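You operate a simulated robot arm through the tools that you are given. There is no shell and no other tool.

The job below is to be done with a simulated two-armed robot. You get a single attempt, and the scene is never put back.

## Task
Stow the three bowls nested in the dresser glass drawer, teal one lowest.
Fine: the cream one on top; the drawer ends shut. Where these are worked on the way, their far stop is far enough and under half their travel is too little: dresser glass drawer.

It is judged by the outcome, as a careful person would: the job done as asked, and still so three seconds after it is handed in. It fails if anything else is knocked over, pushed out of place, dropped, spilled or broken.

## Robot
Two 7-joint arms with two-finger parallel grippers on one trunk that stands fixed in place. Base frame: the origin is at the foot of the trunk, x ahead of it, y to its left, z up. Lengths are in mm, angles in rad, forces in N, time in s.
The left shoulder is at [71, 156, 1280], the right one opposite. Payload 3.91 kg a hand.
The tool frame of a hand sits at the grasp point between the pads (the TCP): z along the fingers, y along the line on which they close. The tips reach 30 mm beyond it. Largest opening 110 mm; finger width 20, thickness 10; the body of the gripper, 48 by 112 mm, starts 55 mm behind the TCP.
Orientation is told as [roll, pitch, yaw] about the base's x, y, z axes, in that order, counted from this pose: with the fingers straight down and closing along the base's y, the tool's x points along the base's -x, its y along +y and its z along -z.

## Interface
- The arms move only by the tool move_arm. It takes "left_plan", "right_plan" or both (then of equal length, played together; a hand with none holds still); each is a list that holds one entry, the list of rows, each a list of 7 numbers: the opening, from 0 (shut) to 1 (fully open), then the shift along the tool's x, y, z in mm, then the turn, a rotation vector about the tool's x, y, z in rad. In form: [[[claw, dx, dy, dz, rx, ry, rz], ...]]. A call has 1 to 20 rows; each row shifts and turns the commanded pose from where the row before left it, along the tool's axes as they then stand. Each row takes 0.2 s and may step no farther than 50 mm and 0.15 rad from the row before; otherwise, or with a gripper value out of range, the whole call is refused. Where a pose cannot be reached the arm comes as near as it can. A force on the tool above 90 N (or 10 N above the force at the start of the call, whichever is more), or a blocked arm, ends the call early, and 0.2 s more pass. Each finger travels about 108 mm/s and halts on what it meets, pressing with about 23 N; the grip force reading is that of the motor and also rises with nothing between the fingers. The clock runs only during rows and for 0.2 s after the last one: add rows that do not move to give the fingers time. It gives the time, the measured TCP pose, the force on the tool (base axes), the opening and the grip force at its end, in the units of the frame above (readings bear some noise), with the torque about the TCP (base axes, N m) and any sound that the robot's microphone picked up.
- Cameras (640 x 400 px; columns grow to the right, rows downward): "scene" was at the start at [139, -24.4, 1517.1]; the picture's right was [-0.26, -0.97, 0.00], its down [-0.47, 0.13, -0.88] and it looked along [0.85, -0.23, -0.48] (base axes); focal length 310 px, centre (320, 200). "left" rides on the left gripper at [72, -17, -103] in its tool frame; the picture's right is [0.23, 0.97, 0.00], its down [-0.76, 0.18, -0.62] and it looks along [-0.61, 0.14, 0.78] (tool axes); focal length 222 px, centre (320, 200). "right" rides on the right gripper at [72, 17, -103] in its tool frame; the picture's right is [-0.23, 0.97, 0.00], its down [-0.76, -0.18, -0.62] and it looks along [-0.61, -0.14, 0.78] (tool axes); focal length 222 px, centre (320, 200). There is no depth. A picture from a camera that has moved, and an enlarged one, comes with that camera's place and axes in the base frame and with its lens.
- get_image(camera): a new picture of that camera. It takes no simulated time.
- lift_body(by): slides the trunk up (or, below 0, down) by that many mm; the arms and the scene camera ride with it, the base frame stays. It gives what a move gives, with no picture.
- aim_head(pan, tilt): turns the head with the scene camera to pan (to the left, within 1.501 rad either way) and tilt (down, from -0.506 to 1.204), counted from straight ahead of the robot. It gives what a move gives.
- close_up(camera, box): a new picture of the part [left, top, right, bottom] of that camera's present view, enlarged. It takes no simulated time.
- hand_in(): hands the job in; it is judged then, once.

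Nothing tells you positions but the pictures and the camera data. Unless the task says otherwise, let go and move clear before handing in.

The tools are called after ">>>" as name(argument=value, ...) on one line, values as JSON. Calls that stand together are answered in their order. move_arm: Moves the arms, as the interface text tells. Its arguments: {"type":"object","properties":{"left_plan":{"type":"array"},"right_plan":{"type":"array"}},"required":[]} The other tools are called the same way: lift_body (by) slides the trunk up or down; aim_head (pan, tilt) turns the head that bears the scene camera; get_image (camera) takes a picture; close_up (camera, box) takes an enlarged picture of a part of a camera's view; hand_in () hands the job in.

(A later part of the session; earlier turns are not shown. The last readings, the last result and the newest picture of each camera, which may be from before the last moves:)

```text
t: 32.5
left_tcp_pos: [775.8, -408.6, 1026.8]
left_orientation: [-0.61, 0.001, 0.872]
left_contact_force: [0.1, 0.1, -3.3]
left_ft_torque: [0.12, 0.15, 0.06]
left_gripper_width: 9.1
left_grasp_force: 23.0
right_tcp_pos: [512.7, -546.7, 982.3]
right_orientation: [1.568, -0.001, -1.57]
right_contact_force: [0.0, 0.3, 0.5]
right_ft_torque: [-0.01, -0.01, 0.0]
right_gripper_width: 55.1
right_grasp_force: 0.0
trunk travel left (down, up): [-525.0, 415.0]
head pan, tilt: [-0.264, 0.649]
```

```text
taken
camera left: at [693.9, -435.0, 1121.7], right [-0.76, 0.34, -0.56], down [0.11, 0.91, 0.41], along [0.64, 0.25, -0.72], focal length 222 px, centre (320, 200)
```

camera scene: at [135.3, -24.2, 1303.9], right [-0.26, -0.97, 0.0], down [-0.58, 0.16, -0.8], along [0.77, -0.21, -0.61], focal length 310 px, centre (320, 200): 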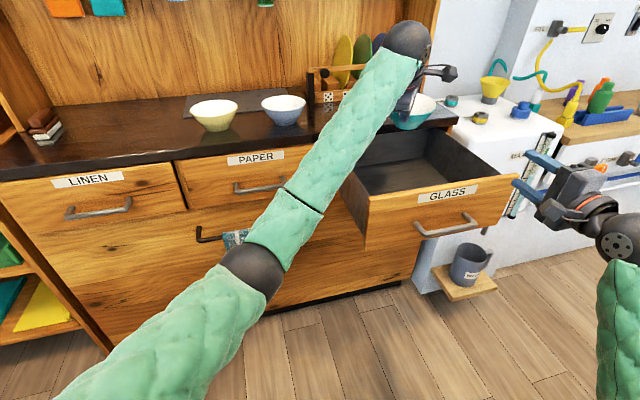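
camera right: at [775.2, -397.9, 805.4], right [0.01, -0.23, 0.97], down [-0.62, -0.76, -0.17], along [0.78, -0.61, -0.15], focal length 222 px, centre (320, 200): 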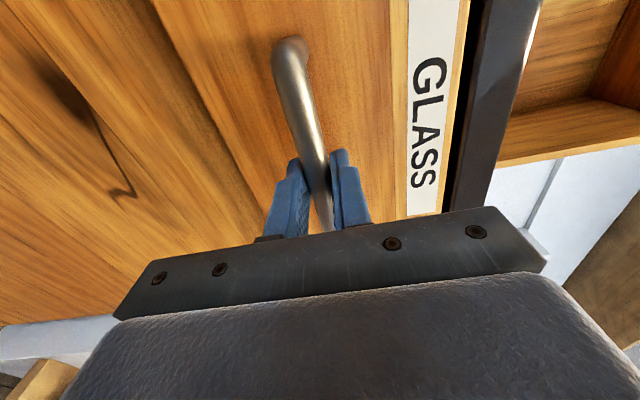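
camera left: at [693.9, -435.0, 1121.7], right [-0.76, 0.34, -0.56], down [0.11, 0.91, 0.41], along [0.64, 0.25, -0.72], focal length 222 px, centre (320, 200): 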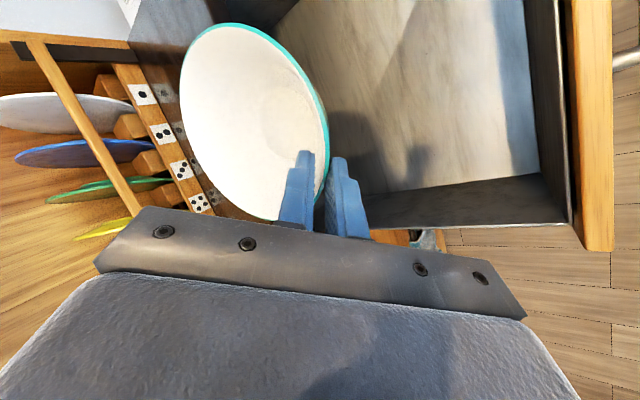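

The left wrist view gives the drawer's inner front at x≈654, left wall at y≈-297, wall top at z≈862 and floor near 735. The left elbow hangs low and could meet the drawer's front corner on the way down, so I raise the trunk first to straighten the arm.

>>> lift_body(by=180)

>>> get_image(camera="scene")

```text
t: 34.5
left_tcp_pos: [777.6, -407.3, 1206.4]
left_orientation: [-0.61, 0.001, 0.873]
left_contact_force: [-0.1, 0.1, -3.2]
left_ft_torque: [0.04, 0.16, 0.0]
left_gripper_width: 8.8
left_grasp_force: 23.8
right_tcp_pos: [513.6, -545.9, 1164.1]
right_orientation: [1.569, 0.001, -1.571]
right_contact_force: [0.0, -0.2, 0.9]
right_ft_torque: [-0.02, 0.0, -0.03]
right_gripper_width: 54.8
right_grasp_force: 0.1
trunk travel left (down, up): [-705.0, 235.0]
head pan, tilt: [-0.264, 0.649]
```

```text
taken
camera scene: at [135.3, -24.1, 1484.0], right [-0.26, -0.97, 0.0], down [-0.58, 0.16, -0.8], along [0.77, -0.21, -0.61], focal length 310 px, centre (320, 200)
```

scene: 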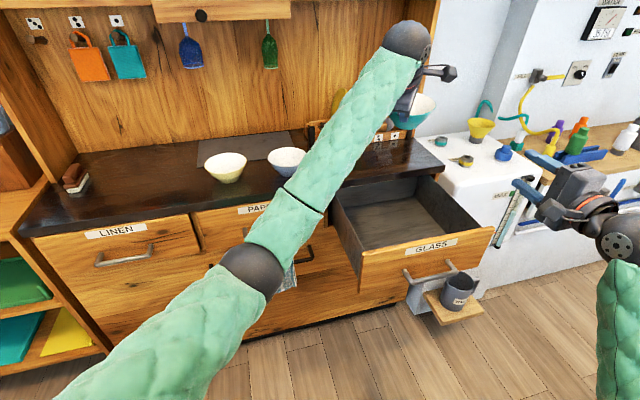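

Now I descend 280 mm, watching the arm relative to the drawer front.

>>> move_arm(left_plan=[[[0, 0, 20.1, 28.7, 0, 0, 0], [0, 0, 20.1, 28.7, 0, 0, 0], [0, 0, 20.1, 28.7, 0, 0, 0], [0, 0, 20.1, 28.7, 0, 0, 0], [0, 0, 20.1, 28.7, 0, 0, 0], [0, 0, 20.1, 28.7, 0, 0, 0], [0, 0, 20.1, 28.7, 0, 0, 0], [0, 0, 20.1, 28.7, 0, 0, 0]]])

>>> get_image(camera="scene")

>>> get_image(camera="left")

>>> get_image(camera="right")

```text
t: 36.5
left_tcp_pos: [835.3, -312.6, 896.3]
left_orientation: [-0.581, -0.098, 0.948]
left_contact_force: [-10.6, -2.9, -0.9]
left_ft_torque: [0.06, -0.15, -0.77]
left_gripper_width: 19.3
left_grasp_force: 22.8
right_tcp_pos: [511.0, -546.9, 1165.2]
right_orientation: [1.569, -0.001, -1.569]
right_contact_force: [-0.2, -0.3, 0.4]
right_ft_torque: [-0.03, 0.01, -0.04]
right_gripper_width: 55.3
right_grasp_force: 0.1
trunk travel left (down, up): [-705.0, 235.0]
head pan, tilt: [-0.264, 0.649]
stopped in row 8 (left hand): the arm was blocked; the commanded pose is now the measured one
```

```text
taken
camera scene: at [132.8, -24.3, 1484.2], right [-0.26, -0.97, 0.0], down [-0.58, 0.16, -0.8], along [0.77, -0.21, -0.6], focal length 310 px, centre (320, 200)
```

scene: 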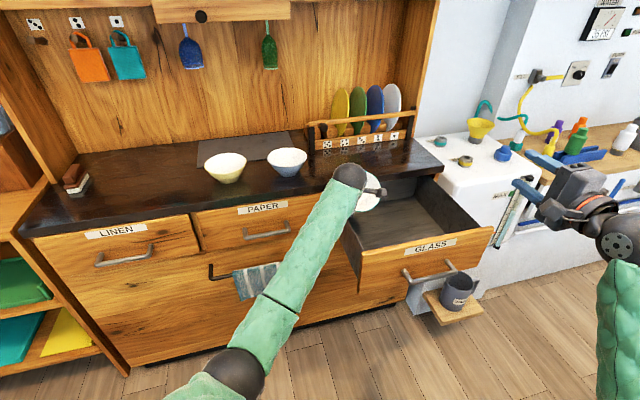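

```text
taken
camera left: at [752.9, -355.8, 984.3], right [-0.76, 0.33, -0.55], down [0.02, 0.87, 0.5], along [0.65, 0.37, -0.67], focal length 222 px, centre (320, 200)
```

left: 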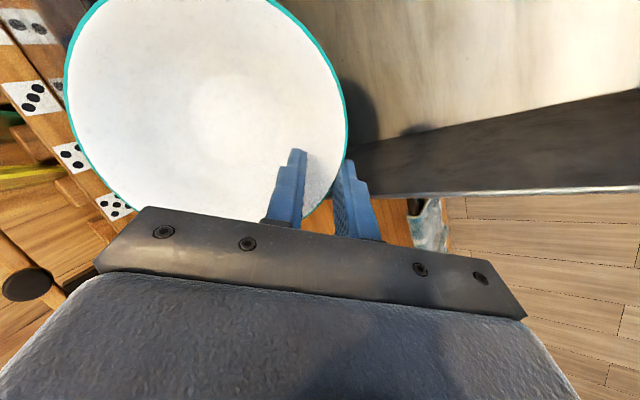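

```text
taken
camera right: at [408.7, -474.3, 1182.2], right [0.0, -0.23, 0.97], down [-0.62, -0.76, -0.18], along [0.78, -0.61, -0.14], focal length 222 px, centre (320, 200)
```

right: 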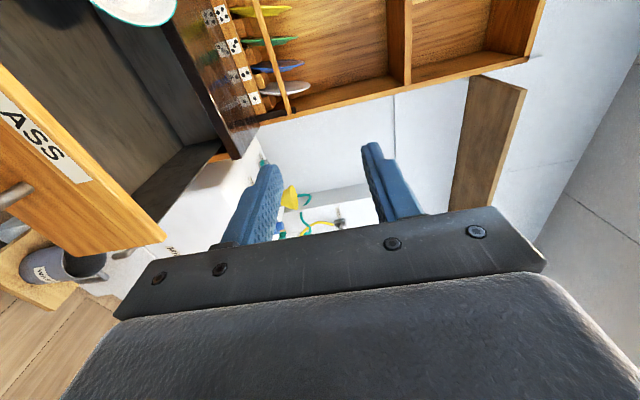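

The arm drifted off the commanded line and stopped at (835,-313,896), with the bowl probably touching the counter edge. I look closely before doing anything.

>>> close_up(camera="scene", box=[300, 150, 460, 250])

>>> close_up(camera="right", box=[0, 0, 260, 163])

>>> close_up(camera="left", box=[40, 0, 460, 260])

```text
4.00 times, centred on (380, 200) of scene
camera zoom: at [132.8, -24.3, 1484.2], right [-0.26, -0.97, 0.0], down [-0.58, 0.16, -0.8], along [0.77, -0.21, -0.6], focal length 1238 px, centre (80, 200)
```

zoom: 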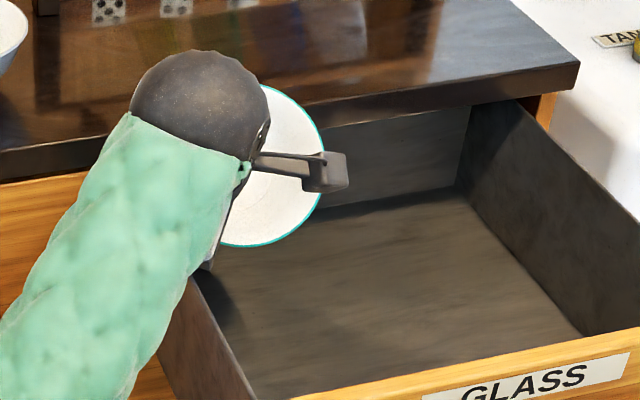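

```text
2.45 times, centred on (130, 82) of right
camera zoom: at [408.7, -474.3, 1182.2], right [0.0, -0.23, 0.97], down [-0.62, -0.76, -0.18], along [0.78, -0.61, -0.14], focal length 545 px, centre (786, 491)
```

zoom: 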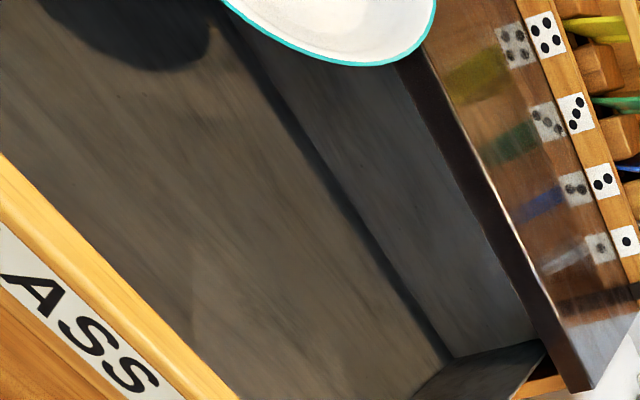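

```text
1.52 times, centred on (250, 130) of left
camera zoom: at [752.9, -355.8, 984.3], right [-0.76, 0.33, -0.55], down [0.02, 0.87, 0.5], along [0.65, 0.37, -0.67], focal length 338 px, centre (427, 307)
```

zoom: 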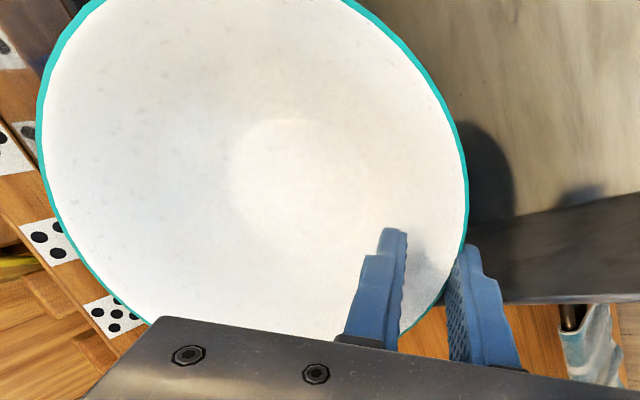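

The bowl was pushed into the counter edge and turned in the grip; it is still held at 23 N. This reach is bad for the left arm. I back off up and toward the robot, and will set the teal bowl down on the counter where the right hand can take it instead.

>>> move_arm(left_plan=[[[0, 4.4, -1.6, -17.5, 0, 0, 0], [0, 4.4, -1.6, -17.5, 0, 0, 0], [0, 4.4, -1.6, -17.5, 0, 0, 0], [0, 4.4, -1.6, -17.5, 0, 0, 0]]])

>>> get_image(camera="left")

>>> get_image(camera="scene")

```text
t: 36.9
left_tcp_pos: [838.2, -305.0, 901.5]
left_orientation: [-0.567, -0.112, 0.951]
left_contact_force: [-29.6, -85.8, -43.6]
left_ft_torque: [-2.98, 0.48, -1.77]
left_gripper_width: 19.7
left_grasp_force: 23.1
right_tcp_pos: [514.8, -551.3, 1158.1]
right_orientation: [1.569, 0.005, -1.569]
right_contact_force: [0.0, 0.1, 0.2]
right_ft_torque: [-0.01, -0.01, -0.03]
right_gripper_width: 55.1
right_grasp_force: 0.0
trunk travel left (down, up): [-705.0, 235.0]
head pan, tilt: [-0.264, 0.649]
stopped in row 2 (left hand): the force on the tool passed its limit at 112 N (the readings are from after the stop); the commanded pose is now the measured one
```

```text
taken
camera left: at [754.8, -348.9, 988.5], right [-0.77, 0.34, -0.55], down [0.02, 0.86, 0.51], along [0.64, 0.38, -0.66], focal length 222 px, centre (320, 200)
```

left: 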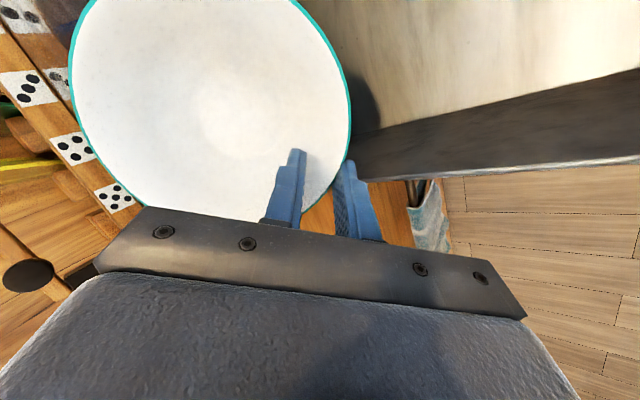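

```text
taken
camera scene: at [136.3, -32.4, 1483.1], right [-0.27, -0.96, -0.01], down [-0.58, 0.17, -0.79], along [0.77, -0.21, -0.61], focal length 310 px, centre (320, 200)
```

scene: 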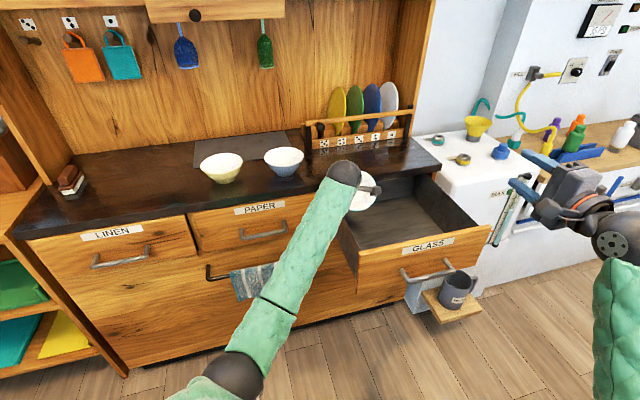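

The arm seems to be at a joint limit and its finger now presses sideways on the drawer's left wall. Raising the trunk lifts the arm rigidly with no joint change, so I use that to escape, in a small step first.

>>> lift_body(by=25)

>>> get_image(camera="left")

>>> get_image(camera="right")

>>> close_up(camera="scene", box=[300, 150, 460, 250])

```text
t: 37.2
left_tcp_pos: [837.4, -283.9, 904.4]
left_orientation: [-0.568, -0.108, 0.969]
left_contact_force: [-10.8, -3.9, -3.3]
left_ft_torque: [0.15, 0.06, -1.0]
left_gripper_width: 20.9
left_grasp_force: 23.3
right_tcp_pos: [520.0, -534.9, 1169.3]
right_orientation: [1.571, -0.002, -1.557]
right_contact_force: [-0.3, 0.7, 1.1]
right_ft_torque: [0.03, 0.04, -0.03]
right_gripper_width: 54.9
right_grasp_force: 0.1
trunk travel left (down, up): [-707.0, 233.0]
head pan, tilt: [-0.264, 0.649]
stopped: the force on the tool passed its limit at 112 N (the readings are from after the stop); the commanded pose is now the measured one
```

```text
taken
camera left: at [756.5, -329.2, 993.3], right [-0.77, 0.32, -0.55], down [0.0, 0.86, 0.51], along [0.64, 0.39, -0.67], focal length 222 px, centre (320, 200)
```

left: 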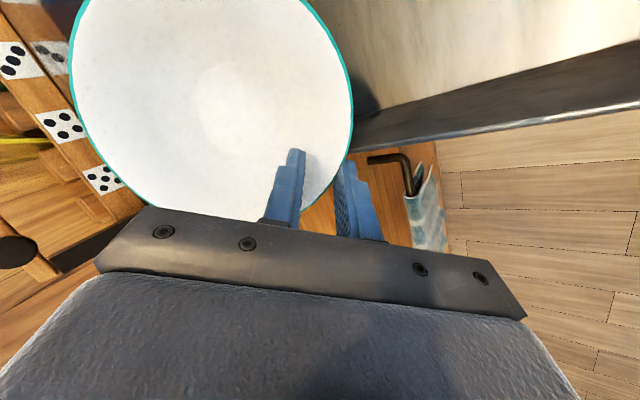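

```text
taken
camera right: at [415.9, -463.4, 1186.2], right [0.0, -0.23, 0.97], down [-0.61, -0.77, -0.18], along [0.79, -0.59, -0.14], focal length 222 px, centre (320, 200)
```

right: 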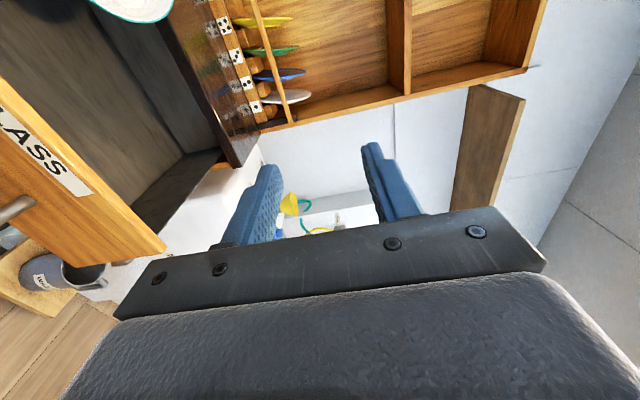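

```text
4.00 times, centred on (380, 200) of scene
camera zoom: at [133.8, -19.4, 1487.1], right [-0.26, -0.97, 0.0], down [-0.58, 0.15, -0.8], along [0.77, -0.21, -0.6], focal length 1238 px, centre (80, 200)
```

zoom: 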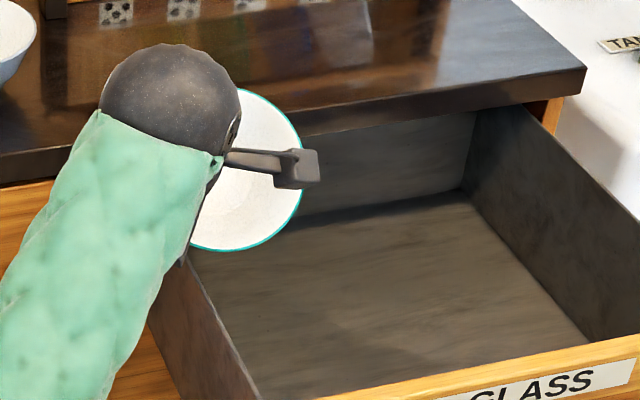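

The jam released: force is now only ~11 N and the bowl is still in the grip. I lift the trunk again.

>>> lift_body(by=40)

>>> get_image(camera="left")

>>> close_up(camera="scene", box=[300, 150, 460, 250])

```text
t: 38.1
left_tcp_pos: [837.0, -291.6, 946.1]
left_orientation: [-0.574, -0.111, 0.962]
left_contact_force: [-24.6, 2.6, 1.4]
left_ft_torque: [0.0, 0.6, -1.08]
left_gripper_width: 17.6
left_grasp_force: 22.4
right_tcp_pos: [515.0, -540.8, 1206.6]
right_orientation: [1.57, -0.002, -1.562]
right_contact_force: [0.7, 0.0, 0.2]
right_ft_torque: [0.03, -0.01, -0.02]
right_gripper_width: 55.1
right_grasp_force: 0.1
trunk travel left (down, up): [-747.0, 193.0]
head pan, tilt: [-0.264, 0.649]
```

```text
taken
camera left: at [754.7, -337.1, 1034.8], right [-0.77, 0.33, -0.55], down [0.01, 0.86, 0.51], along [0.64, 0.39, -0.66], focal length 222 px, centre (320, 200)
```

left: 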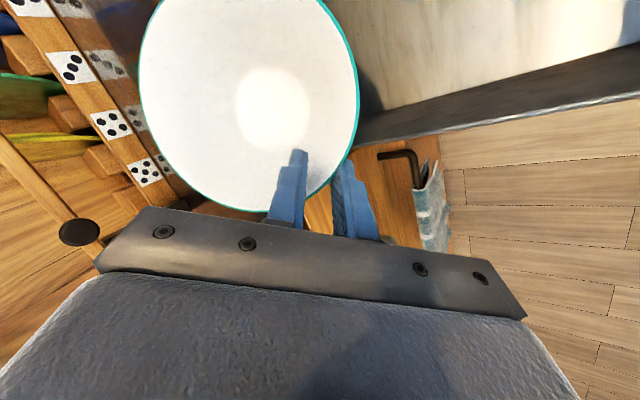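

```text
4.00 times, centred on (380, 200) of scene
camera zoom: at [132.2, -23.8, 1526.3], right [-0.26, -0.97, 0.0], down [-0.58, 0.16, -0.8], along [0.77, -0.21, -0.6], focal length 1238 px, centre (80, 200)
```

zoom: 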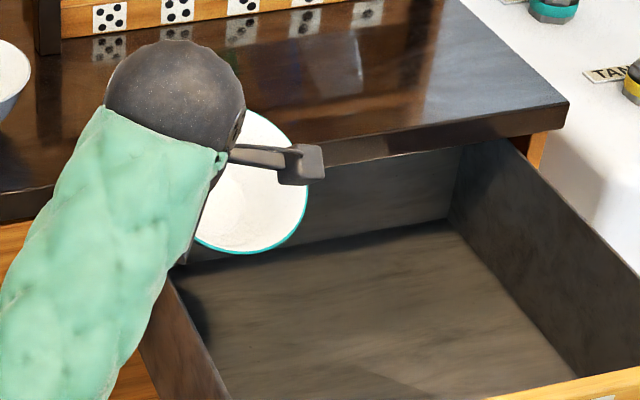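

The lift works and the bowl now rubs the counter edge (25 N toward me). I try a small move toward the robot to free it.

>>> move_arm(left_plan=[[[0, 5.2, 3.9, -9.1, 0, 0, 0], [0, 5.2, 3.9, -9.1, 0, 0, 0]]])

```text
t: 38.9
left_tcp_pos: [837.1, -270.4, 965.6]
left_orientation: [-0.583, -0.141, 0.985]
left_contact_force: [-9.3, -0.2, 2.3]
left_ft_torque: [-0.15, 0.18, -0.46]
left_gripper_width: 8.7
left_grasp_force: 23.2
right_tcp_pos: [516.7, -541.2, 1205.8]
right_orientation: [1.571, 0.001, -1.562]
right_contact_force: [0.0, -0.3, 0.4]
right_ft_torque: [0.04, -0.02, 0.0]
right_gripper_width: 55.1
right_grasp_force: 0.1
trunk travel left (down, up): [-747.0, 193.0]
head pan, tilt: [-0.264, 0.649]
stopped in row 2 (left hand): the arm was blocked; the commanded pose is now the measured one
```

The hand only moved left and up, not back. I check the views before choosing the next direction.

>>> get_image(camera="scene")

>>> get_image(camera="left")

>>> close_up(camera="scene", box=[270, 150, 430, 250])

```text
taken
camera scene: at [133.2, -24.4, 1526.2], right [-0.26, -0.97, 0.0], down [-0.58, 0.16, -0.8], along [0.77, -0.21, -0.6], focal length 310 px, centre (320, 200)
```

scene: 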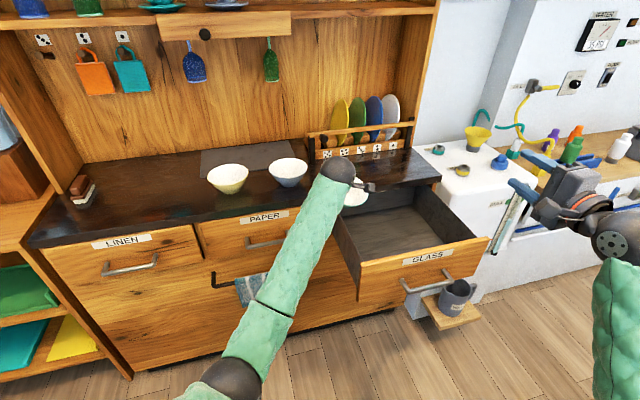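

```text
taken
camera left: at [753.1, -317.8, 1050.3], right [-0.76, 0.33, -0.56], down [-0.03, 0.85, 0.53], along [0.65, 0.41, -0.64], focal length 222 px, centre (320, 200)
```

left: 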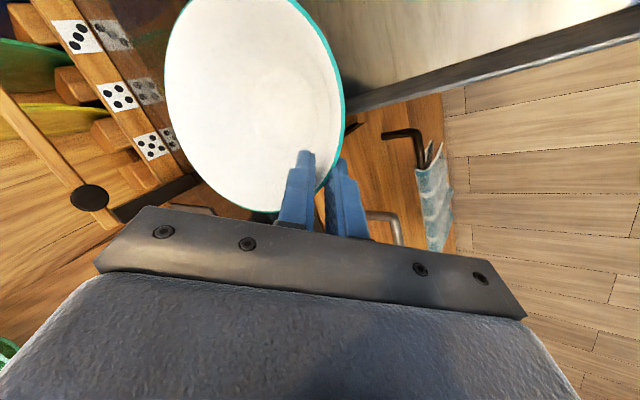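

```text
4.00 times, centred on (350, 200) of scene
camera zoom: at [133.2, -24.4, 1526.2], right [-0.26, -0.97, 0.0], down [-0.58, 0.16, -0.8], along [0.77, -0.21, -0.6], focal length 1238 px, centre (200, 200)
```

zoom: 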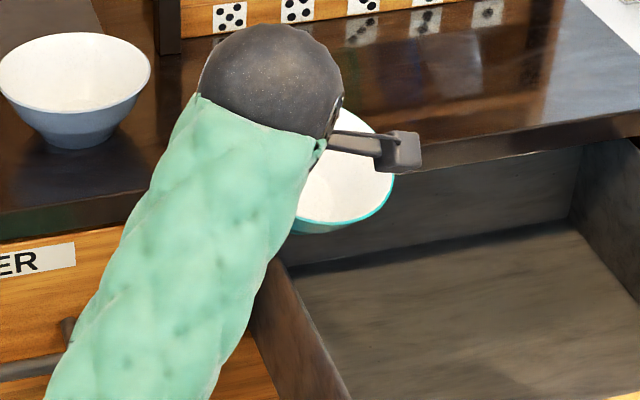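

The bowl has swung back nearly level in the grip. I lift the trunk 70 mm more so it rises clear above the counter.

>>> lift_body(by=70)

>>> get_image(camera="left")

>>> get_image(camera="scene")

```text
t: 40.0
left_tcp_pos: [837.1, -270.2, 1032.3]
left_orientation: [-0.581, -0.139, 0.984]
left_contact_force: [0.8, -0.5, -3.0]
left_ft_torque: [0.11, 0.14, -0.02]
left_gripper_width: 8.2
left_grasp_force: 22.6
right_tcp_pos: [517.2, -541.6, 1275.3]
right_orientation: [1.569, 0.0, -1.561]
right_contact_force: [0.5, -0.4, -0.3]
right_ft_torque: [0.0, -0.02, -0.04]
right_gripper_width: 55.2
right_grasp_force: 0.1
trunk travel left (down, up): [-817.0, 123.0]
head pan, tilt: [-0.264, 0.649]
```

```text
taken
camera left: at [754.3, -317.6, 1118.5], right [-0.76, 0.32, -0.56], down [-0.02, 0.85, 0.53], along [0.65, 0.41, -0.64], focal length 222 px, centre (320, 200)
```

left: 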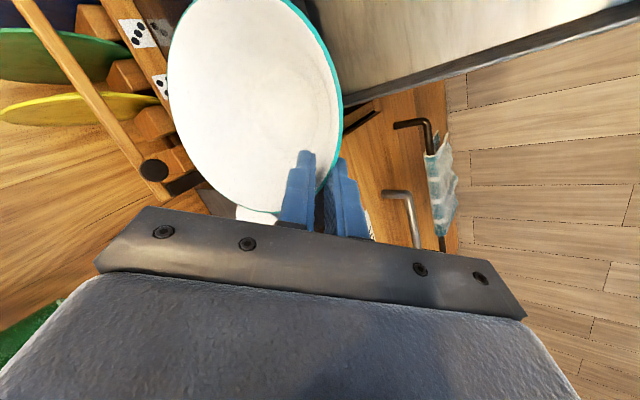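

```text
taken
camera scene: at [135.3, -23.9, 1595.8], right [-0.26, -0.97, 0.0], down [-0.58, 0.16, -0.8], along [0.77, -0.21, -0.61], focal length 310 px, centre (320, 200)
```

scene: 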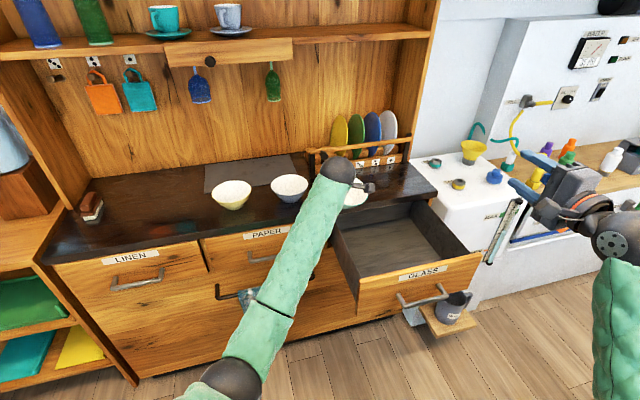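

The bowl is free, level again and held firmly. I now raise the hand relative to the shoulder, away from that awkward low posture.

>>> move_arm(left_plan=[[[0, -2.8, -10.8, -16.6, 0, 0, 0], [0, -2.8, -10.8, -16.6, 0, 0, 0], [0, -2.8, -10.8, -16.6, 0, 0, 0]]])

```text
t: 41.0
left_tcp_pos: [864.6, -200.5, 1054.1]
left_orientation: [-0.536, -0.207, 1.034]
left_contact_force: [0.3, 0.1, -2.6]
left_ft_torque: [0.12, 0.15, 0.0]
left_gripper_width: 8.2
left_grasp_force: 23.3
right_tcp_pos: [517.9, -541.4, 1275.5]
right_orientation: [1.57, 0.001, -1.563]
right_contact_force: [0.2, -0.5, -0.3]
right_ft_torque: [-0.02, 0.03, 0.0]
right_gripper_width: 55.0
right_grasp_force: 0.1
trunk travel left (down, up): [-817.0, 123.0]
head pan, tilt: [-0.264, 0.649]
stopped in row 3 (left hand): the arm was blocked; the commanded pose is now the measured one
```

The arm prefers drifting left, which brings the bowl near the blue one. I lift the trunk 110 mm for clearance before unwinding the hand's yaw.

>>> lift_body(by=110)

>>> get_image(camera="left")

>>> get_image(camera="scene")

```text
t: 42.4
left_tcp_pos: [864.2, -201.9, 1163.9]
left_orientation: [-0.536, -0.209, 1.033]
left_contact_force: [0.0, 0.1, -3.2]
left_ft_torque: [0.11, 0.15, 0.02]
left_gripper_width: 8.0
left_grasp_force: 23.3
right_tcp_pos: [518.3, -541.7, 1385.0]
right_orientation: [1.569, 0.002, -1.561]
right_contact_force: [0.1, -0.5, 0.3]
right_ft_torque: [0.0, 0.01, 0.01]
right_gripper_width: 55.2
right_grasp_force: 0.0
trunk travel left (down, up): [-927.0, 13.0]
head pan, tilt: [-0.264, 0.649]
```

```text
taken
camera left: at [783.8, -260.1, 1244.2], right [-0.78, 0.33, -0.53], down [-0.07, 0.8, 0.59], along [0.62, 0.5, -0.6], focal length 222 px, centre (320, 200)
```

left: 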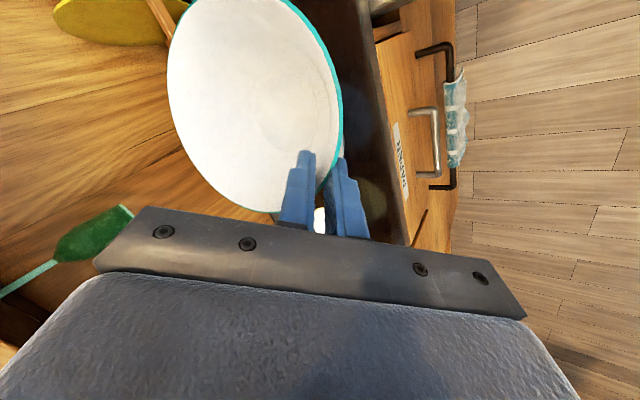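

```text
taken
camera scene: at [135.5, -24.0, 1705.8], right [-0.26, -0.97, 0.0], down [-0.58, 0.16, -0.8], along [0.77, -0.21, -0.61], focal length 310 px, centre (320, 200)
```

scene: 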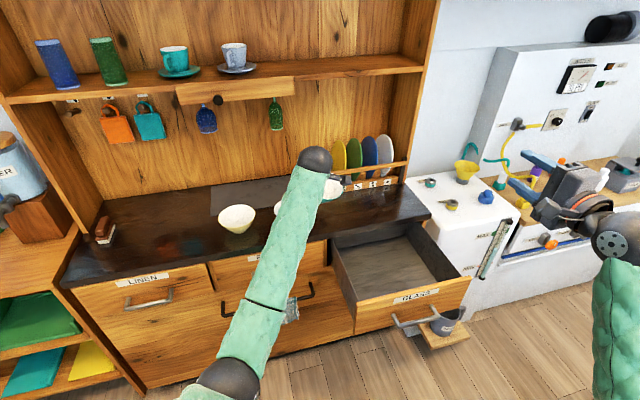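

Well clear now. I unwind the hand's yaw back to straight-ahead with the 35° tilt.

>>> move_arm(left_plan=[[[0, 0, 0, 0, 0.004, -0.0242, -0.1126], [0, 0, 0, 0, 0.004, -0.0242, -0.1126], [0, 0, 0, 0, 0.004, -0.0242, -0.1126], [0, 0, 0, 0, 0.004, -0.0242, -0.1126], [0, 0, 0, 0, 0.004, -0.0242, -0.1126]]])

>>> get_image(camera="left")

>>> get_image(camera="scene")

```text
t: 43.2
left_tcp_pos: [904.3, -91.0, 1136.7]
left_orientation: [-0.605, -0.204, 1.462]
left_contact_force: [0.3, 0.2, -2.8]
left_ft_torque: [0.02, 0.13, -0.01]
left_gripper_width: 8.6
left_grasp_force: 22.6
right_tcp_pos: [517.7, -540.7, 1386.3]
right_orientation: [1.569, 0.001, -1.563]
right_contact_force: [-0.1, 0.2, 0.2]
right_ft_torque: [-0.03, 0.0, 0.0]
right_gripper_width: 54.9
right_grasp_force: 0.1
trunk travel left (down, up): [-927.0, 13.0]
head pan, tilt: [-0.264, 0.649]
stopped in row 4 (left hand): the arm was blocked; the commanded pose is now the measured one
```

```text
taken
camera left: at [849.4, -177.2, 1215.1], right [-0.81, -0.02, -0.59], down [-0.43, 0.71, 0.56], along [0.41, 0.7, -0.59], focal length 222 px, centre (320, 200)
```

left: 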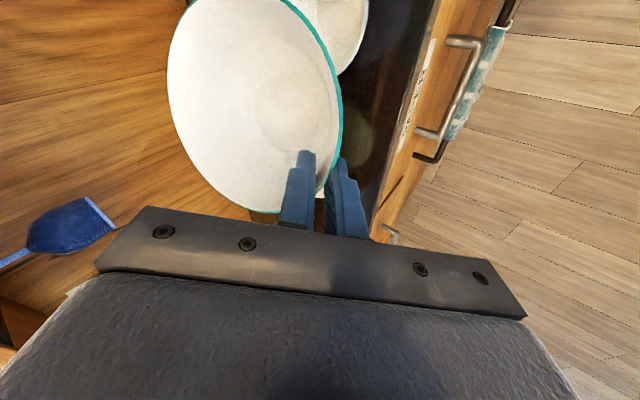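

```text
taken
camera scene: at [135.2, -23.7, 1706.0], right [-0.26, -0.97, 0.0], down [-0.58, 0.16, -0.8], along [0.77, -0.21, -0.61], focal length 310 px, centre (320, 200)
```

scene: 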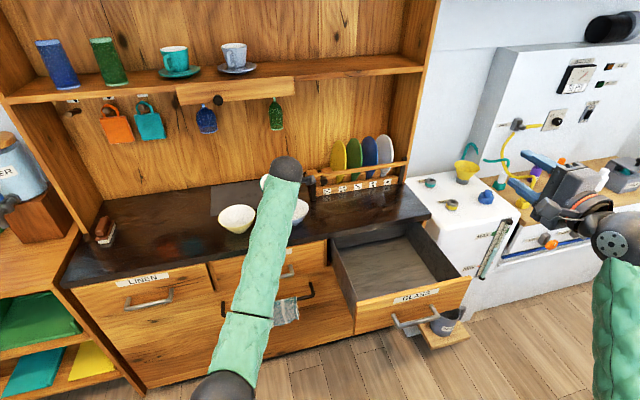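

Still the arm slides rather than following. I turn the head down-left to see what the left elbow and upper arm are doing.

>>> aim_head(pan=0.1, tilt=1.15)

>>> get_image(camera="scene")

```text
t: 44.2
left_tcp_pos: [904.1, -92.5, 1135.3]
left_orientation: [-0.605, -0.203, 1.464]
left_contact_force: [-0.1, 0.4, -3.2]
left_ft_torque: [0.01, 0.17, 0.0]
left_gripper_width: 8.2
left_grasp_force: 23.3
right_tcp_pos: [517.9, -541.1, 1386.5]
right_orientation: [1.569, 0.001, -1.562]
right_contact_force: [0.1, 0.0, -0.7]
right_ft_torque: [0.01, 0.0, 0.01]
right_gripper_width: 54.7
right_grasp_force: 0.0
trunk travel left (down, up): [-927.0, 13.0]
head pan, tilt: [0.099, 1.15]
```

```text
taken
camera scene: at [110.8, 4.7, 1668.6], right [0.1, -1.0, 0.0], down [-0.91, -0.09, -0.41], along [0.41, 0.04, -0.91], focal length 310 px, centre (320, 200)
```

scene: 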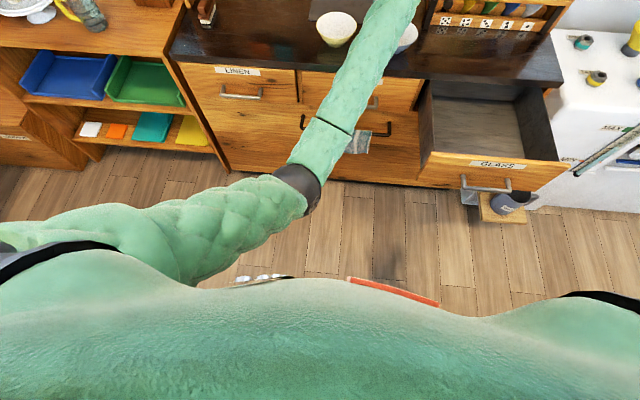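

The left upper arm is lying against the robot's own chest, which blocked it. I move the hand left, where the upper arm can swing free.

>>> move_arm(left_plan=[[[0, -29.2, 6.2, 3.2, 0, 0, 0], [0, -29.2, 6.2, 3.2, 0, 0, 0], [0, -29.2, 6.2, 3.2, 0, 0, 0], [0, -29.2, 6.2, 3.2, 0, 0, 0]]])

>>> get_image(camera="scene")

```text
t: 45.4
left_tcp_pos: [913.6, 93.6, 1119.1]
left_orientation: [-0.595, -0.286, 1.503]
left_contact_force: [0.8, -0.4, -2.0]
left_ft_torque: [0.02, 0.21, 0.01]
left_gripper_width: 8.4
left_grasp_force: 23.2
right_tcp_pos: [517.1, -541.9, 1385.2]
right_orientation: [1.57, 0.002, -1.563]
right_contact_force: [0.8, -0.8, 1.4]
right_ft_torque: [0.0, -0.01, 0.04]
right_gripper_width: 54.9
right_grasp_force: 0.1
trunk travel left (down, up): [-927.0, 13.0]
head pan, tilt: [0.099, 1.15]
stopped in row 4 (left hand): the arm was blocked; the commanded pose is now the measured one
```

```text
taken
camera scene: at [110.8, 4.2, 1668.6], right [0.1, -1.0, 0.0], down [-0.91, -0.09, -0.41], along [0.41, 0.04, -0.91], focal length 310 px, centre (320, 200)
```

scene: 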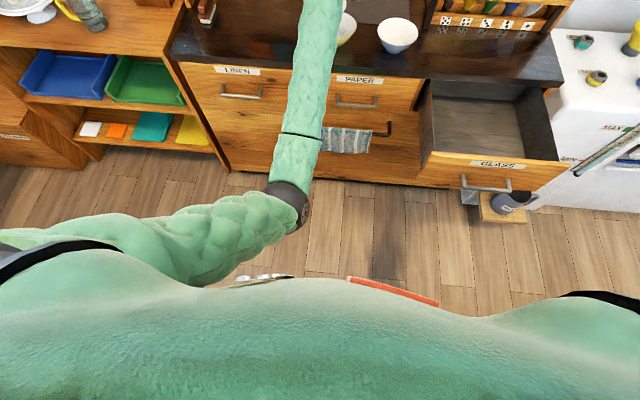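

The hand is now at y=94. I look at the bowl in the left view and get the exact tool axes.

>>> get_image(camera="left")

```text
taken
camera left: at [861.9, 0.6, 1190.0], right [-0.81, -0.01, -0.59], down [-0.46, 0.64, 0.61], along [0.37, 0.76, -0.53], focal length 222 px, centre (320, 200)
```

left: 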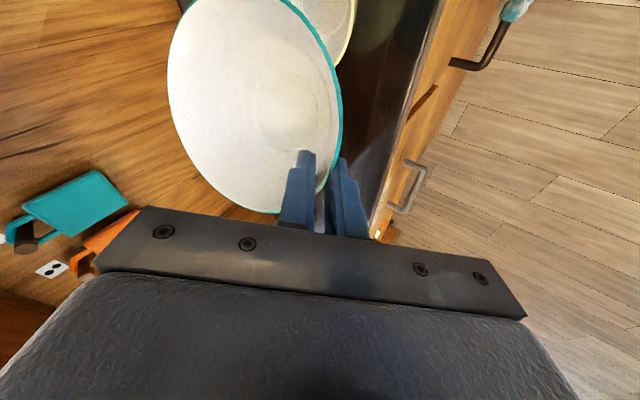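

I now command the hand up, back and left while levelling its orientation, toward the posture that worked before.

>>> move_arm(left_plan=[[[0, -21.1, 0.3, -22.8, 0.0014, 0.039, -0.043], [0, -21.1, 0.3, -22.8, 0.0014, 0.039, -0.043], [0, -21.1, 0.3, -22.8, 0.0014, 0.039, -0.043], [0, -21.1, 0.3, -22.8, 0.0014, 0.039, -0.043], [0, -21.1, 0.3, -22.8, 0.0014, 0.039, -0.043]]])

>>> get_image(camera="scene")

>>> get_image(camera="left")

```text
t: 46.4
left_tcp_pos: [866.9, 257.6, 1197.8]
left_orientation: [-0.613, -0.197, 1.631]
left_contact_force: [-0.1, -0.1, -3.0]
left_ft_torque: [0.0, 0.16, -0.03]
left_gripper_width: 8.2
left_grasp_force: 22.8
right_tcp_pos: [518.0, -540.2, 1385.4]
right_orientation: [1.57, 0.0, -1.562]
right_contact_force: [-0.2, 0.8, 0.5]
right_ft_torque: [-0.02, -0.01, -0.01]
right_gripper_width: 55.1
right_grasp_force: 0.1
trunk travel left (down, up): [-927.0, 13.0]
head pan, tilt: [0.099, 1.15]
stopped in row 5 (left hand): the arm was blocked; the commanded pose is now the measured one
```

```text
taken
camera scene: at [110.1, 6.2, 1668.6], right [0.1, -0.99, 0.0], down [-0.91, -0.09, -0.41], along [0.41, 0.04, -0.91], focal length 310 px, centre (320, 200)
```

scene: 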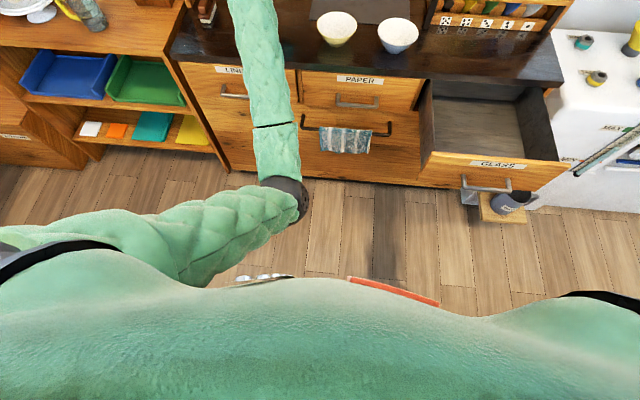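

```text
taken
camera left: at [826.5, 164.9, 1278.1], right [-0.79, -0.16, -0.59], down [-0.54, 0.64, 0.55], along [0.29, 0.76, -0.59], focal length 222 px, centre (320, 200)
```

left: 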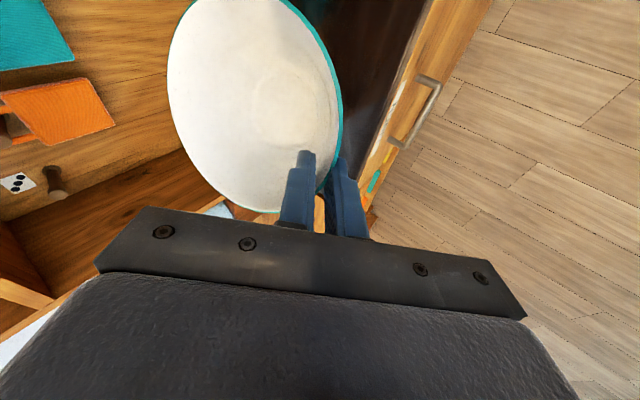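

The upper arm is still wedged on the chest. Extending the hand forward should pull the elbow out and free it; the space ahead at this height is clear.

>>> move_arm(left_plan=[[[0, -0.6, -19.2, 3.7, 0, 0, 0], [0, -0.6, -19.2, 3.7, 0, 0, 0], [0, -0.6, -19.2, 3.7, 0, 0, 0], [0, -0.6, -19.2, 3.7, 0, 0, 0], [0, -0.6, -19.2, 3.7, 0, 0, 0]]])

>>> get_image(camera="scene")

```text
t: 47.6
left_tcp_pos: [956.4, 256.7, 1239.5]
left_orientation: [-0.612, -0.197, 1.63]
left_contact_force: [-0.4, -0.2, -3.1]
left_ft_torque: [0.0, 0.15, -0.01]
left_gripper_width: 8.2
left_grasp_force: 22.8
right_tcp_pos: [518.1, -541.0, 1384.5]
right_orientation: [1.568, 0.002, -1.561]
right_contact_force: [0.3, -0.2, 0.0]
right_ft_torque: [-0.02, 0.0, 0.01]
right_gripper_width: 54.9
right_grasp_force: 0.1
trunk travel left (down, up): [-927.0, 13.0]
head pan, tilt: [0.099, 1.15]
```

```text
taken
camera scene: at [111.2, 4.6, 1668.5], right [0.1, -1.0, 0.0], down [-0.91, -0.09, -0.41], along [0.41, 0.04, -0.91], focal length 310 px, centre (320, 200)
```

scene: 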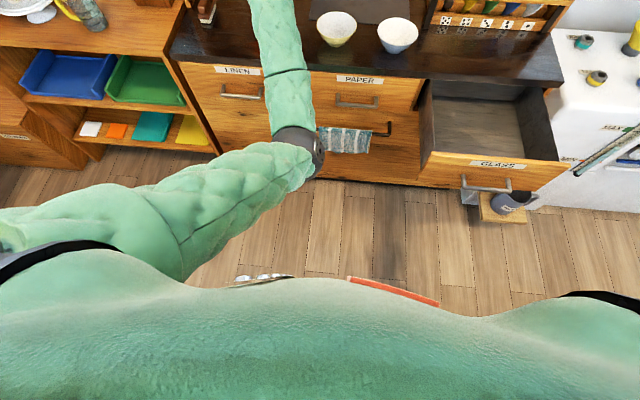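

That freed it and the hand follows exactly again. I level the orientation and raise the hand 150 mm relative to the shoulder.

>>> move_arm(left_plan=[[[0, 0, 0, 0, 0.003, 0.064, -0.023], [0, 0, 0, 0, 0.003, 0.064, -0.023], [0, 0, 0, 0, 0.003, 0.064, -0.023], [0, 0, -17.2, -24.6, 0, 0, 0], [0, 0, -17.2, -24.6, 0, 0, 0], [0, 0, -17.2, -24.6, 0, 0, 0], [0, 0, -17.2, -24.6, 0, 0, 0], [0, 0, -17.2, -24.6, 0, 0, 0]]])

>>> get_image(camera="scene")

>>> get_image(camera="left")

```text
t: 49.4
left_tcp_pos: [956.3, 255.2, 1390.0]
left_orientation: [-0.615, 0.002, 1.575]
left_contact_force: [-0.1, 0.2, -1.9]
left_ft_torque: [0.0, 0.18, 0.0]
left_gripper_width: 8.0
left_grasp_force: 22.4
right_tcp_pos: [516.7, -540.6, 1385.7]
right_orientation: [1.57, -0.001, -1.564]
right_contact_force: [-0.2, 0.4, 0.3]
right_ft_torque: [0.0, -0.02, -0.05]
right_gripper_width: 55.0
right_grasp_force: 0.1
trunk travel left (down, up): [-927.0, 13.0]
head pan, tilt: [0.099, 1.15]
```

```text
taken
camera scene: at [110.4, 5.1, 1668.5], right [0.1, -0.99, 0.0], down [-0.91, -0.09, -0.41], along [0.41, 0.04, -0.91], focal length 310 px, centre (320, 200)
```

scene: 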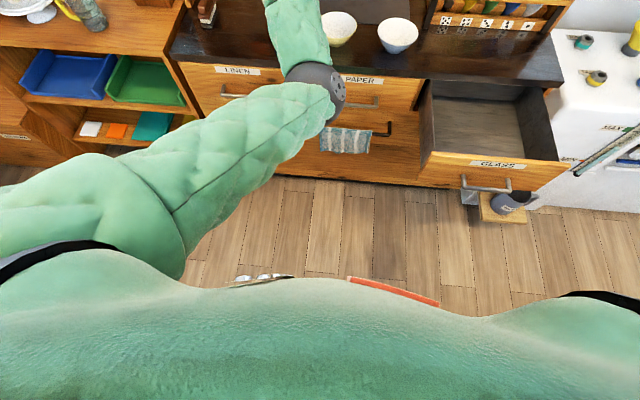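

```text
taken
camera left: at [909.9, 182.7, 1483.6], right [-0.8, -0.23, -0.56], down [-0.51, 0.76, 0.41], along [0.33, 0.61, -0.72], focal length 222 px, centre (320, 200)
```

left: 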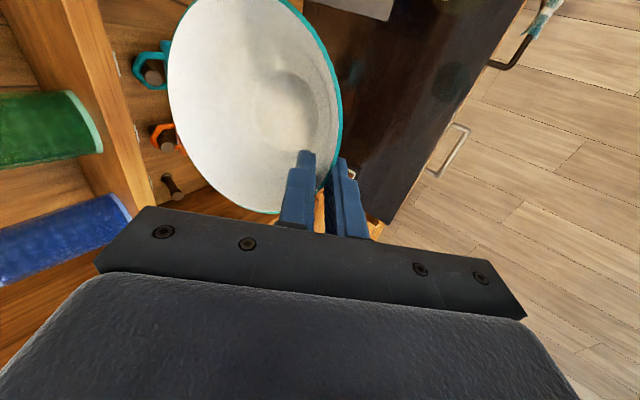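

Good: the bowl is held with a slight tilt, and the arm is in a proper posture. I shift to the set-down spot (bowl centre near x≈990, y≈195) and lower the trunk.

>>> move_arm(left_plan=[[[0, 20, 8.7, -6.1, 0, 0, 0], [0, 20, 8.7, -6.1, 0, 0, 0], [0, 20, 8.7, -6.1, 0, 0, 0]]])

>>> lift_body(by=-350)

>>> aim_head(pan=0.1, tilt=0.6)

>>> get_image(camera="scene")

>>> get_image(camera="left")

```text
t: 50.2
left_tcp_pos: [927.4, 212.1, 1408.3]
left_orientation: [-0.636, -0.005, 1.593]
left_contact_force: [0.7, 0.7, -2.6]
left_ft_torque: [0.02, 0.16, -0.01]
left_gripper_width: 8.2
left_grasp_force: 23.8
right_tcp_pos: [517.9, -541.5, 1386.4]
right_orientation: [1.571, 0.002, -1.562]
right_contact_force: [-0.5, -0.2, 0.4]
right_ft_torque: [0.0, -0.01, -0.03]
right_gripper_width: 54.8
right_grasp_force: 0.0
trunk travel left (down, up): [-927.0, 13.0]
head pan, tilt: [0.099, 1.15]
```

```text
t: 53.6
left_tcp_pos: [925.3, 213.9, 1049.2]
left_orientation: [-0.626, -0.016, 1.594]
left_contact_force: [0.5, -1.2, -2.9]
left_ft_torque: [0.04, 0.2, 0.0]
left_gripper_width: 8.4
left_grasp_force: 23.1
right_tcp_pos: [516.3, -541.0, 1036.1]
right_orientation: [1.569, 0.0, -1.562]
right_contact_force: [-0.9, -0.3, 0.1]
right_ft_torque: [0.0, 0.01, -0.01]
right_gripper_width: 54.9
right_grasp_force: 0.0
trunk travel left (down, up): [-577.0, 363.0]
head pan, tilt: [0.099, 1.15]
```

```text
t: 54.6
left_tcp_pos: [927.0, 214.8, 1047.9]
left_orientation: [-0.626, -0.016, 1.596]
left_contact_force: [-0.9, 0.0, -2.8]
left_ft_torque: [-0.01, 0.18, -0.01]
left_gripper_width: 7.7
left_grasp_force: 22.8
right_tcp_pos: [517.7, -540.4, 1035.1]
right_orientation: [1.569, -0.001, -1.562]
right_contact_force: [0.5, 1.1, 0.2]
right_ft_torque: [-0.06, 0.0, -0.02]
right_gripper_width: 55.1
right_grasp_force: 0.0
trunk travel left (down, up): [-577.0, 363.0]
head pan, tilt: [0.099, 0.6]
```

```text
taken
camera scene: at [139.3, 7.9, 1360.2], right [0.1, -1.0, 0.0], down [-0.56, -0.06, -0.82], along [0.82, 0.08, -0.57], focal length 310 px, centre (320, 200)
```

scene: 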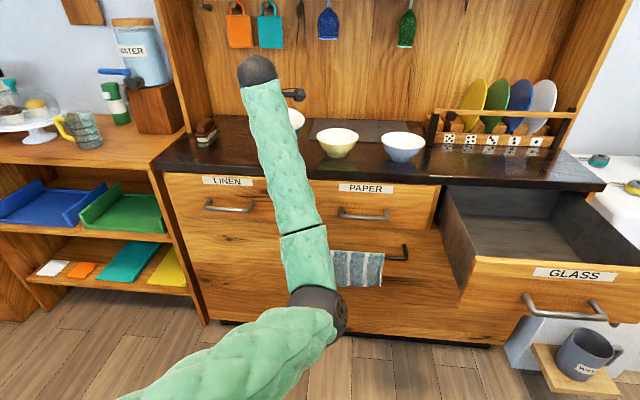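

```text
taken
camera left: at [879.9, 139.3, 1141.4], right [-0.78, -0.24, -0.57], down [-0.53, 0.74, 0.41], along [0.33, 0.63, -0.71], focal length 222 px, centre (320, 200)
```

left: 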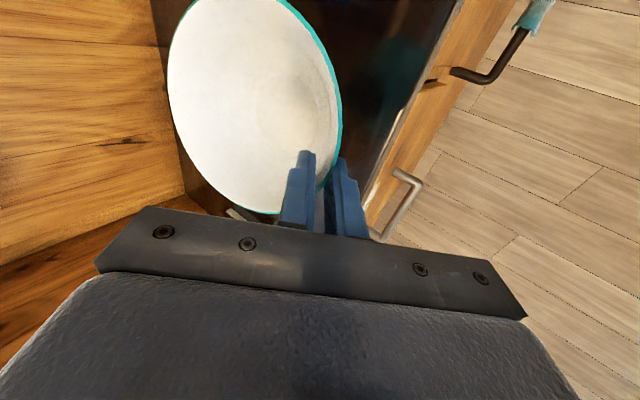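

The bowl hangs above the counter with its centre near (993, 212). I lower by trunk, which keeps the arm rigid, until nearly touching.

>>> lift_body(by=-40)

>>> close_up(camera="scene", box=[230, 80, 390, 180])

>>> get_image(camera="left")

```text
t: 55.4
left_tcp_pos: [925.1, 215.2, 1007.3]
left_orientation: [-0.626, -0.016, 1.594]
left_contact_force: [-0.1, 0.2, -2.1]
left_ft_torque: [0.02, 0.17, 0.0]
left_gripper_width: 8.0
left_grasp_force: 22.4
right_tcp_pos: [517.7, -541.4, 996.4]
right_orientation: [1.568, -0.002, -1.562]
right_contact_force: [-0.3, -0.6, 0.2]
right_ft_torque: [0.0, 0.01, 0.01]
right_gripper_width: 55.0
right_grasp_force: 0.0
trunk travel left (down, up): [-537.0, 403.0]
head pan, tilt: [0.099, 0.6]
```

```text
4.00 times, centred on (310, 130) of scene
camera zoom: at [138.9, 8.0, 1320.5], right [0.1, -1.0, 0.0], down [-0.56, -0.06, -0.82], along [0.82, 0.08, -0.57], focal length 1238 px, centre (360, 480)
```

zoom: 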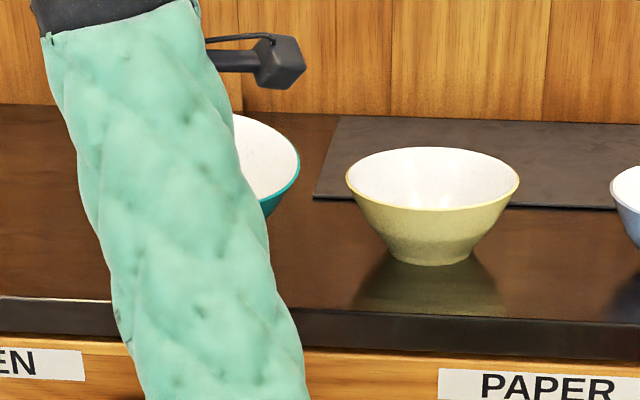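

```text
taken
camera left: at [879.6, 139.6, 1101.2], right [-0.78, -0.24, -0.57], down [-0.53, 0.74, 0.41], along [0.33, 0.63, -0.71], focal length 222 px, centre (320, 200)
```

left: 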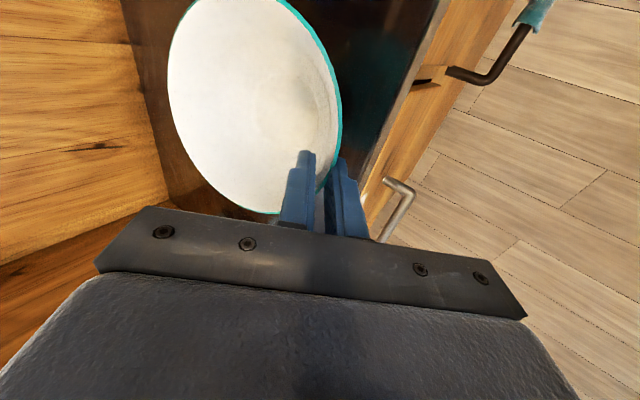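

From the scene view, the teal bowl leans about 12° toward me (far side high). I rotate the hand by that much to level it before setting it down.

>>> move_arm(left_plan=[[[0, 0, 0, 0, -0.1, 0, 0], [0, 0, 0, 0, -0.1, 0, 0]]])

>>> close_up(camera="scene", box=[230, 80, 390, 180])

>>> get_image(camera="left")

```text
t: 56.0
left_tcp_pos: [923.7, 194.8, 998.9]
left_orientation: [-0.412, 0.001, 1.572]
left_contact_force: [-0.7, 0.1, -1.9]
left_ft_torque: [0.04, 0.15, 0.0]
left_gripper_width: 8.0
left_grasp_force: 22.7
right_tcp_pos: [517.6, -540.7, 994.7]
right_orientation: [1.569, 0.001, -1.562]
right_contact_force: [-0.2, 0.5, 0.3]
right_ft_torque: [-0.04, 0.04, -0.04]
right_gripper_width: 54.9
right_grasp_force: 0.0
trunk travel left (down, up): [-537.0, 403.0]
head pan, tilt: [0.099, 0.6]
```

```text
4.00 times, centred on (310, 130) of scene
camera zoom: at [139.2, 7.4, 1320.3], right [0.1, -1.0, 0.0], down [-0.56, -0.06, -0.82], along [0.82, 0.08, -0.57], focal length 1238 px, centre (360, 480)
```

zoom: 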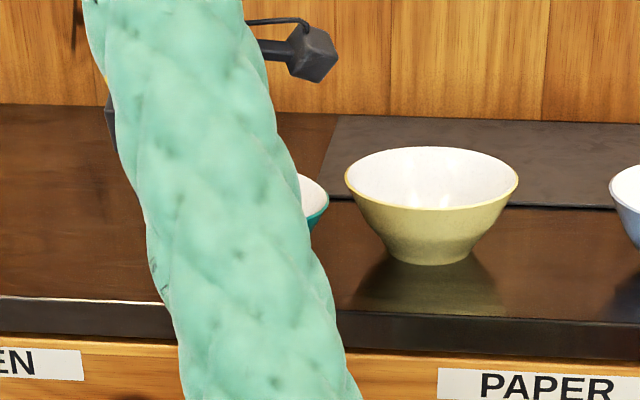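

```text
taken
camera left: at [896.9, 121.6, 1100.1], right [-0.89, -0.23, -0.39], down [-0.41, 0.76, 0.5], along [0.18, 0.61, -0.77], focal length 222 px, centre (320, 200)
```

left: 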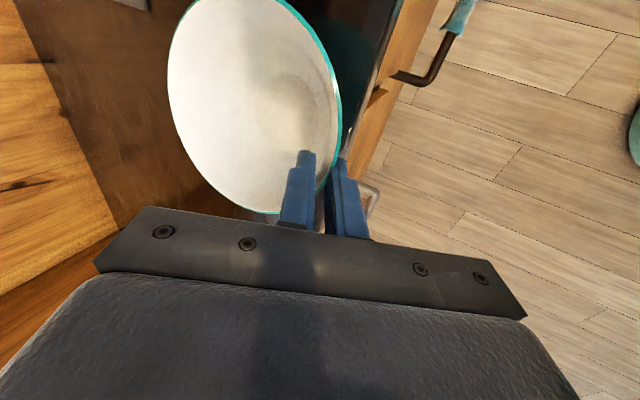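

Arm tracking is right again; the bowl's centre is near (990,195), looking level. I lower in small steps until contact.

>>> move_arm(left_plan=[[[0, 0, 1.2, 2.75, 0, 0, 0], [0, 0, 1.2, 2.75, 0, 0, 0], [0, 0, 1.2, 2.75, 0, 0, 0]]])

```text
t: 56.8
left_tcp_pos: [924.3, 197.5, 994.3]
left_orientation: [-0.418, 0.0, 1.577]
left_contact_force: [-0.2, 1.2, 1.3]
left_ft_torque: [-0.04, -0.04, 0.0]
left_gripper_width: 8.3
left_grasp_force: 22.8
right_tcp_pos: [517.3, -539.5, 995.9]
right_orientation: [1.569, 0.002, -1.562]
right_contact_force: [0.7, 0.1, 0.6]
right_ft_torque: [0.02, -0.01, 0.01]
right_gripper_width: 54.8
right_grasp_force: 0.1
trunk travel left (down, up): [-537.0, 403.0]
head pan, tilt: [0.099, 0.6]
```

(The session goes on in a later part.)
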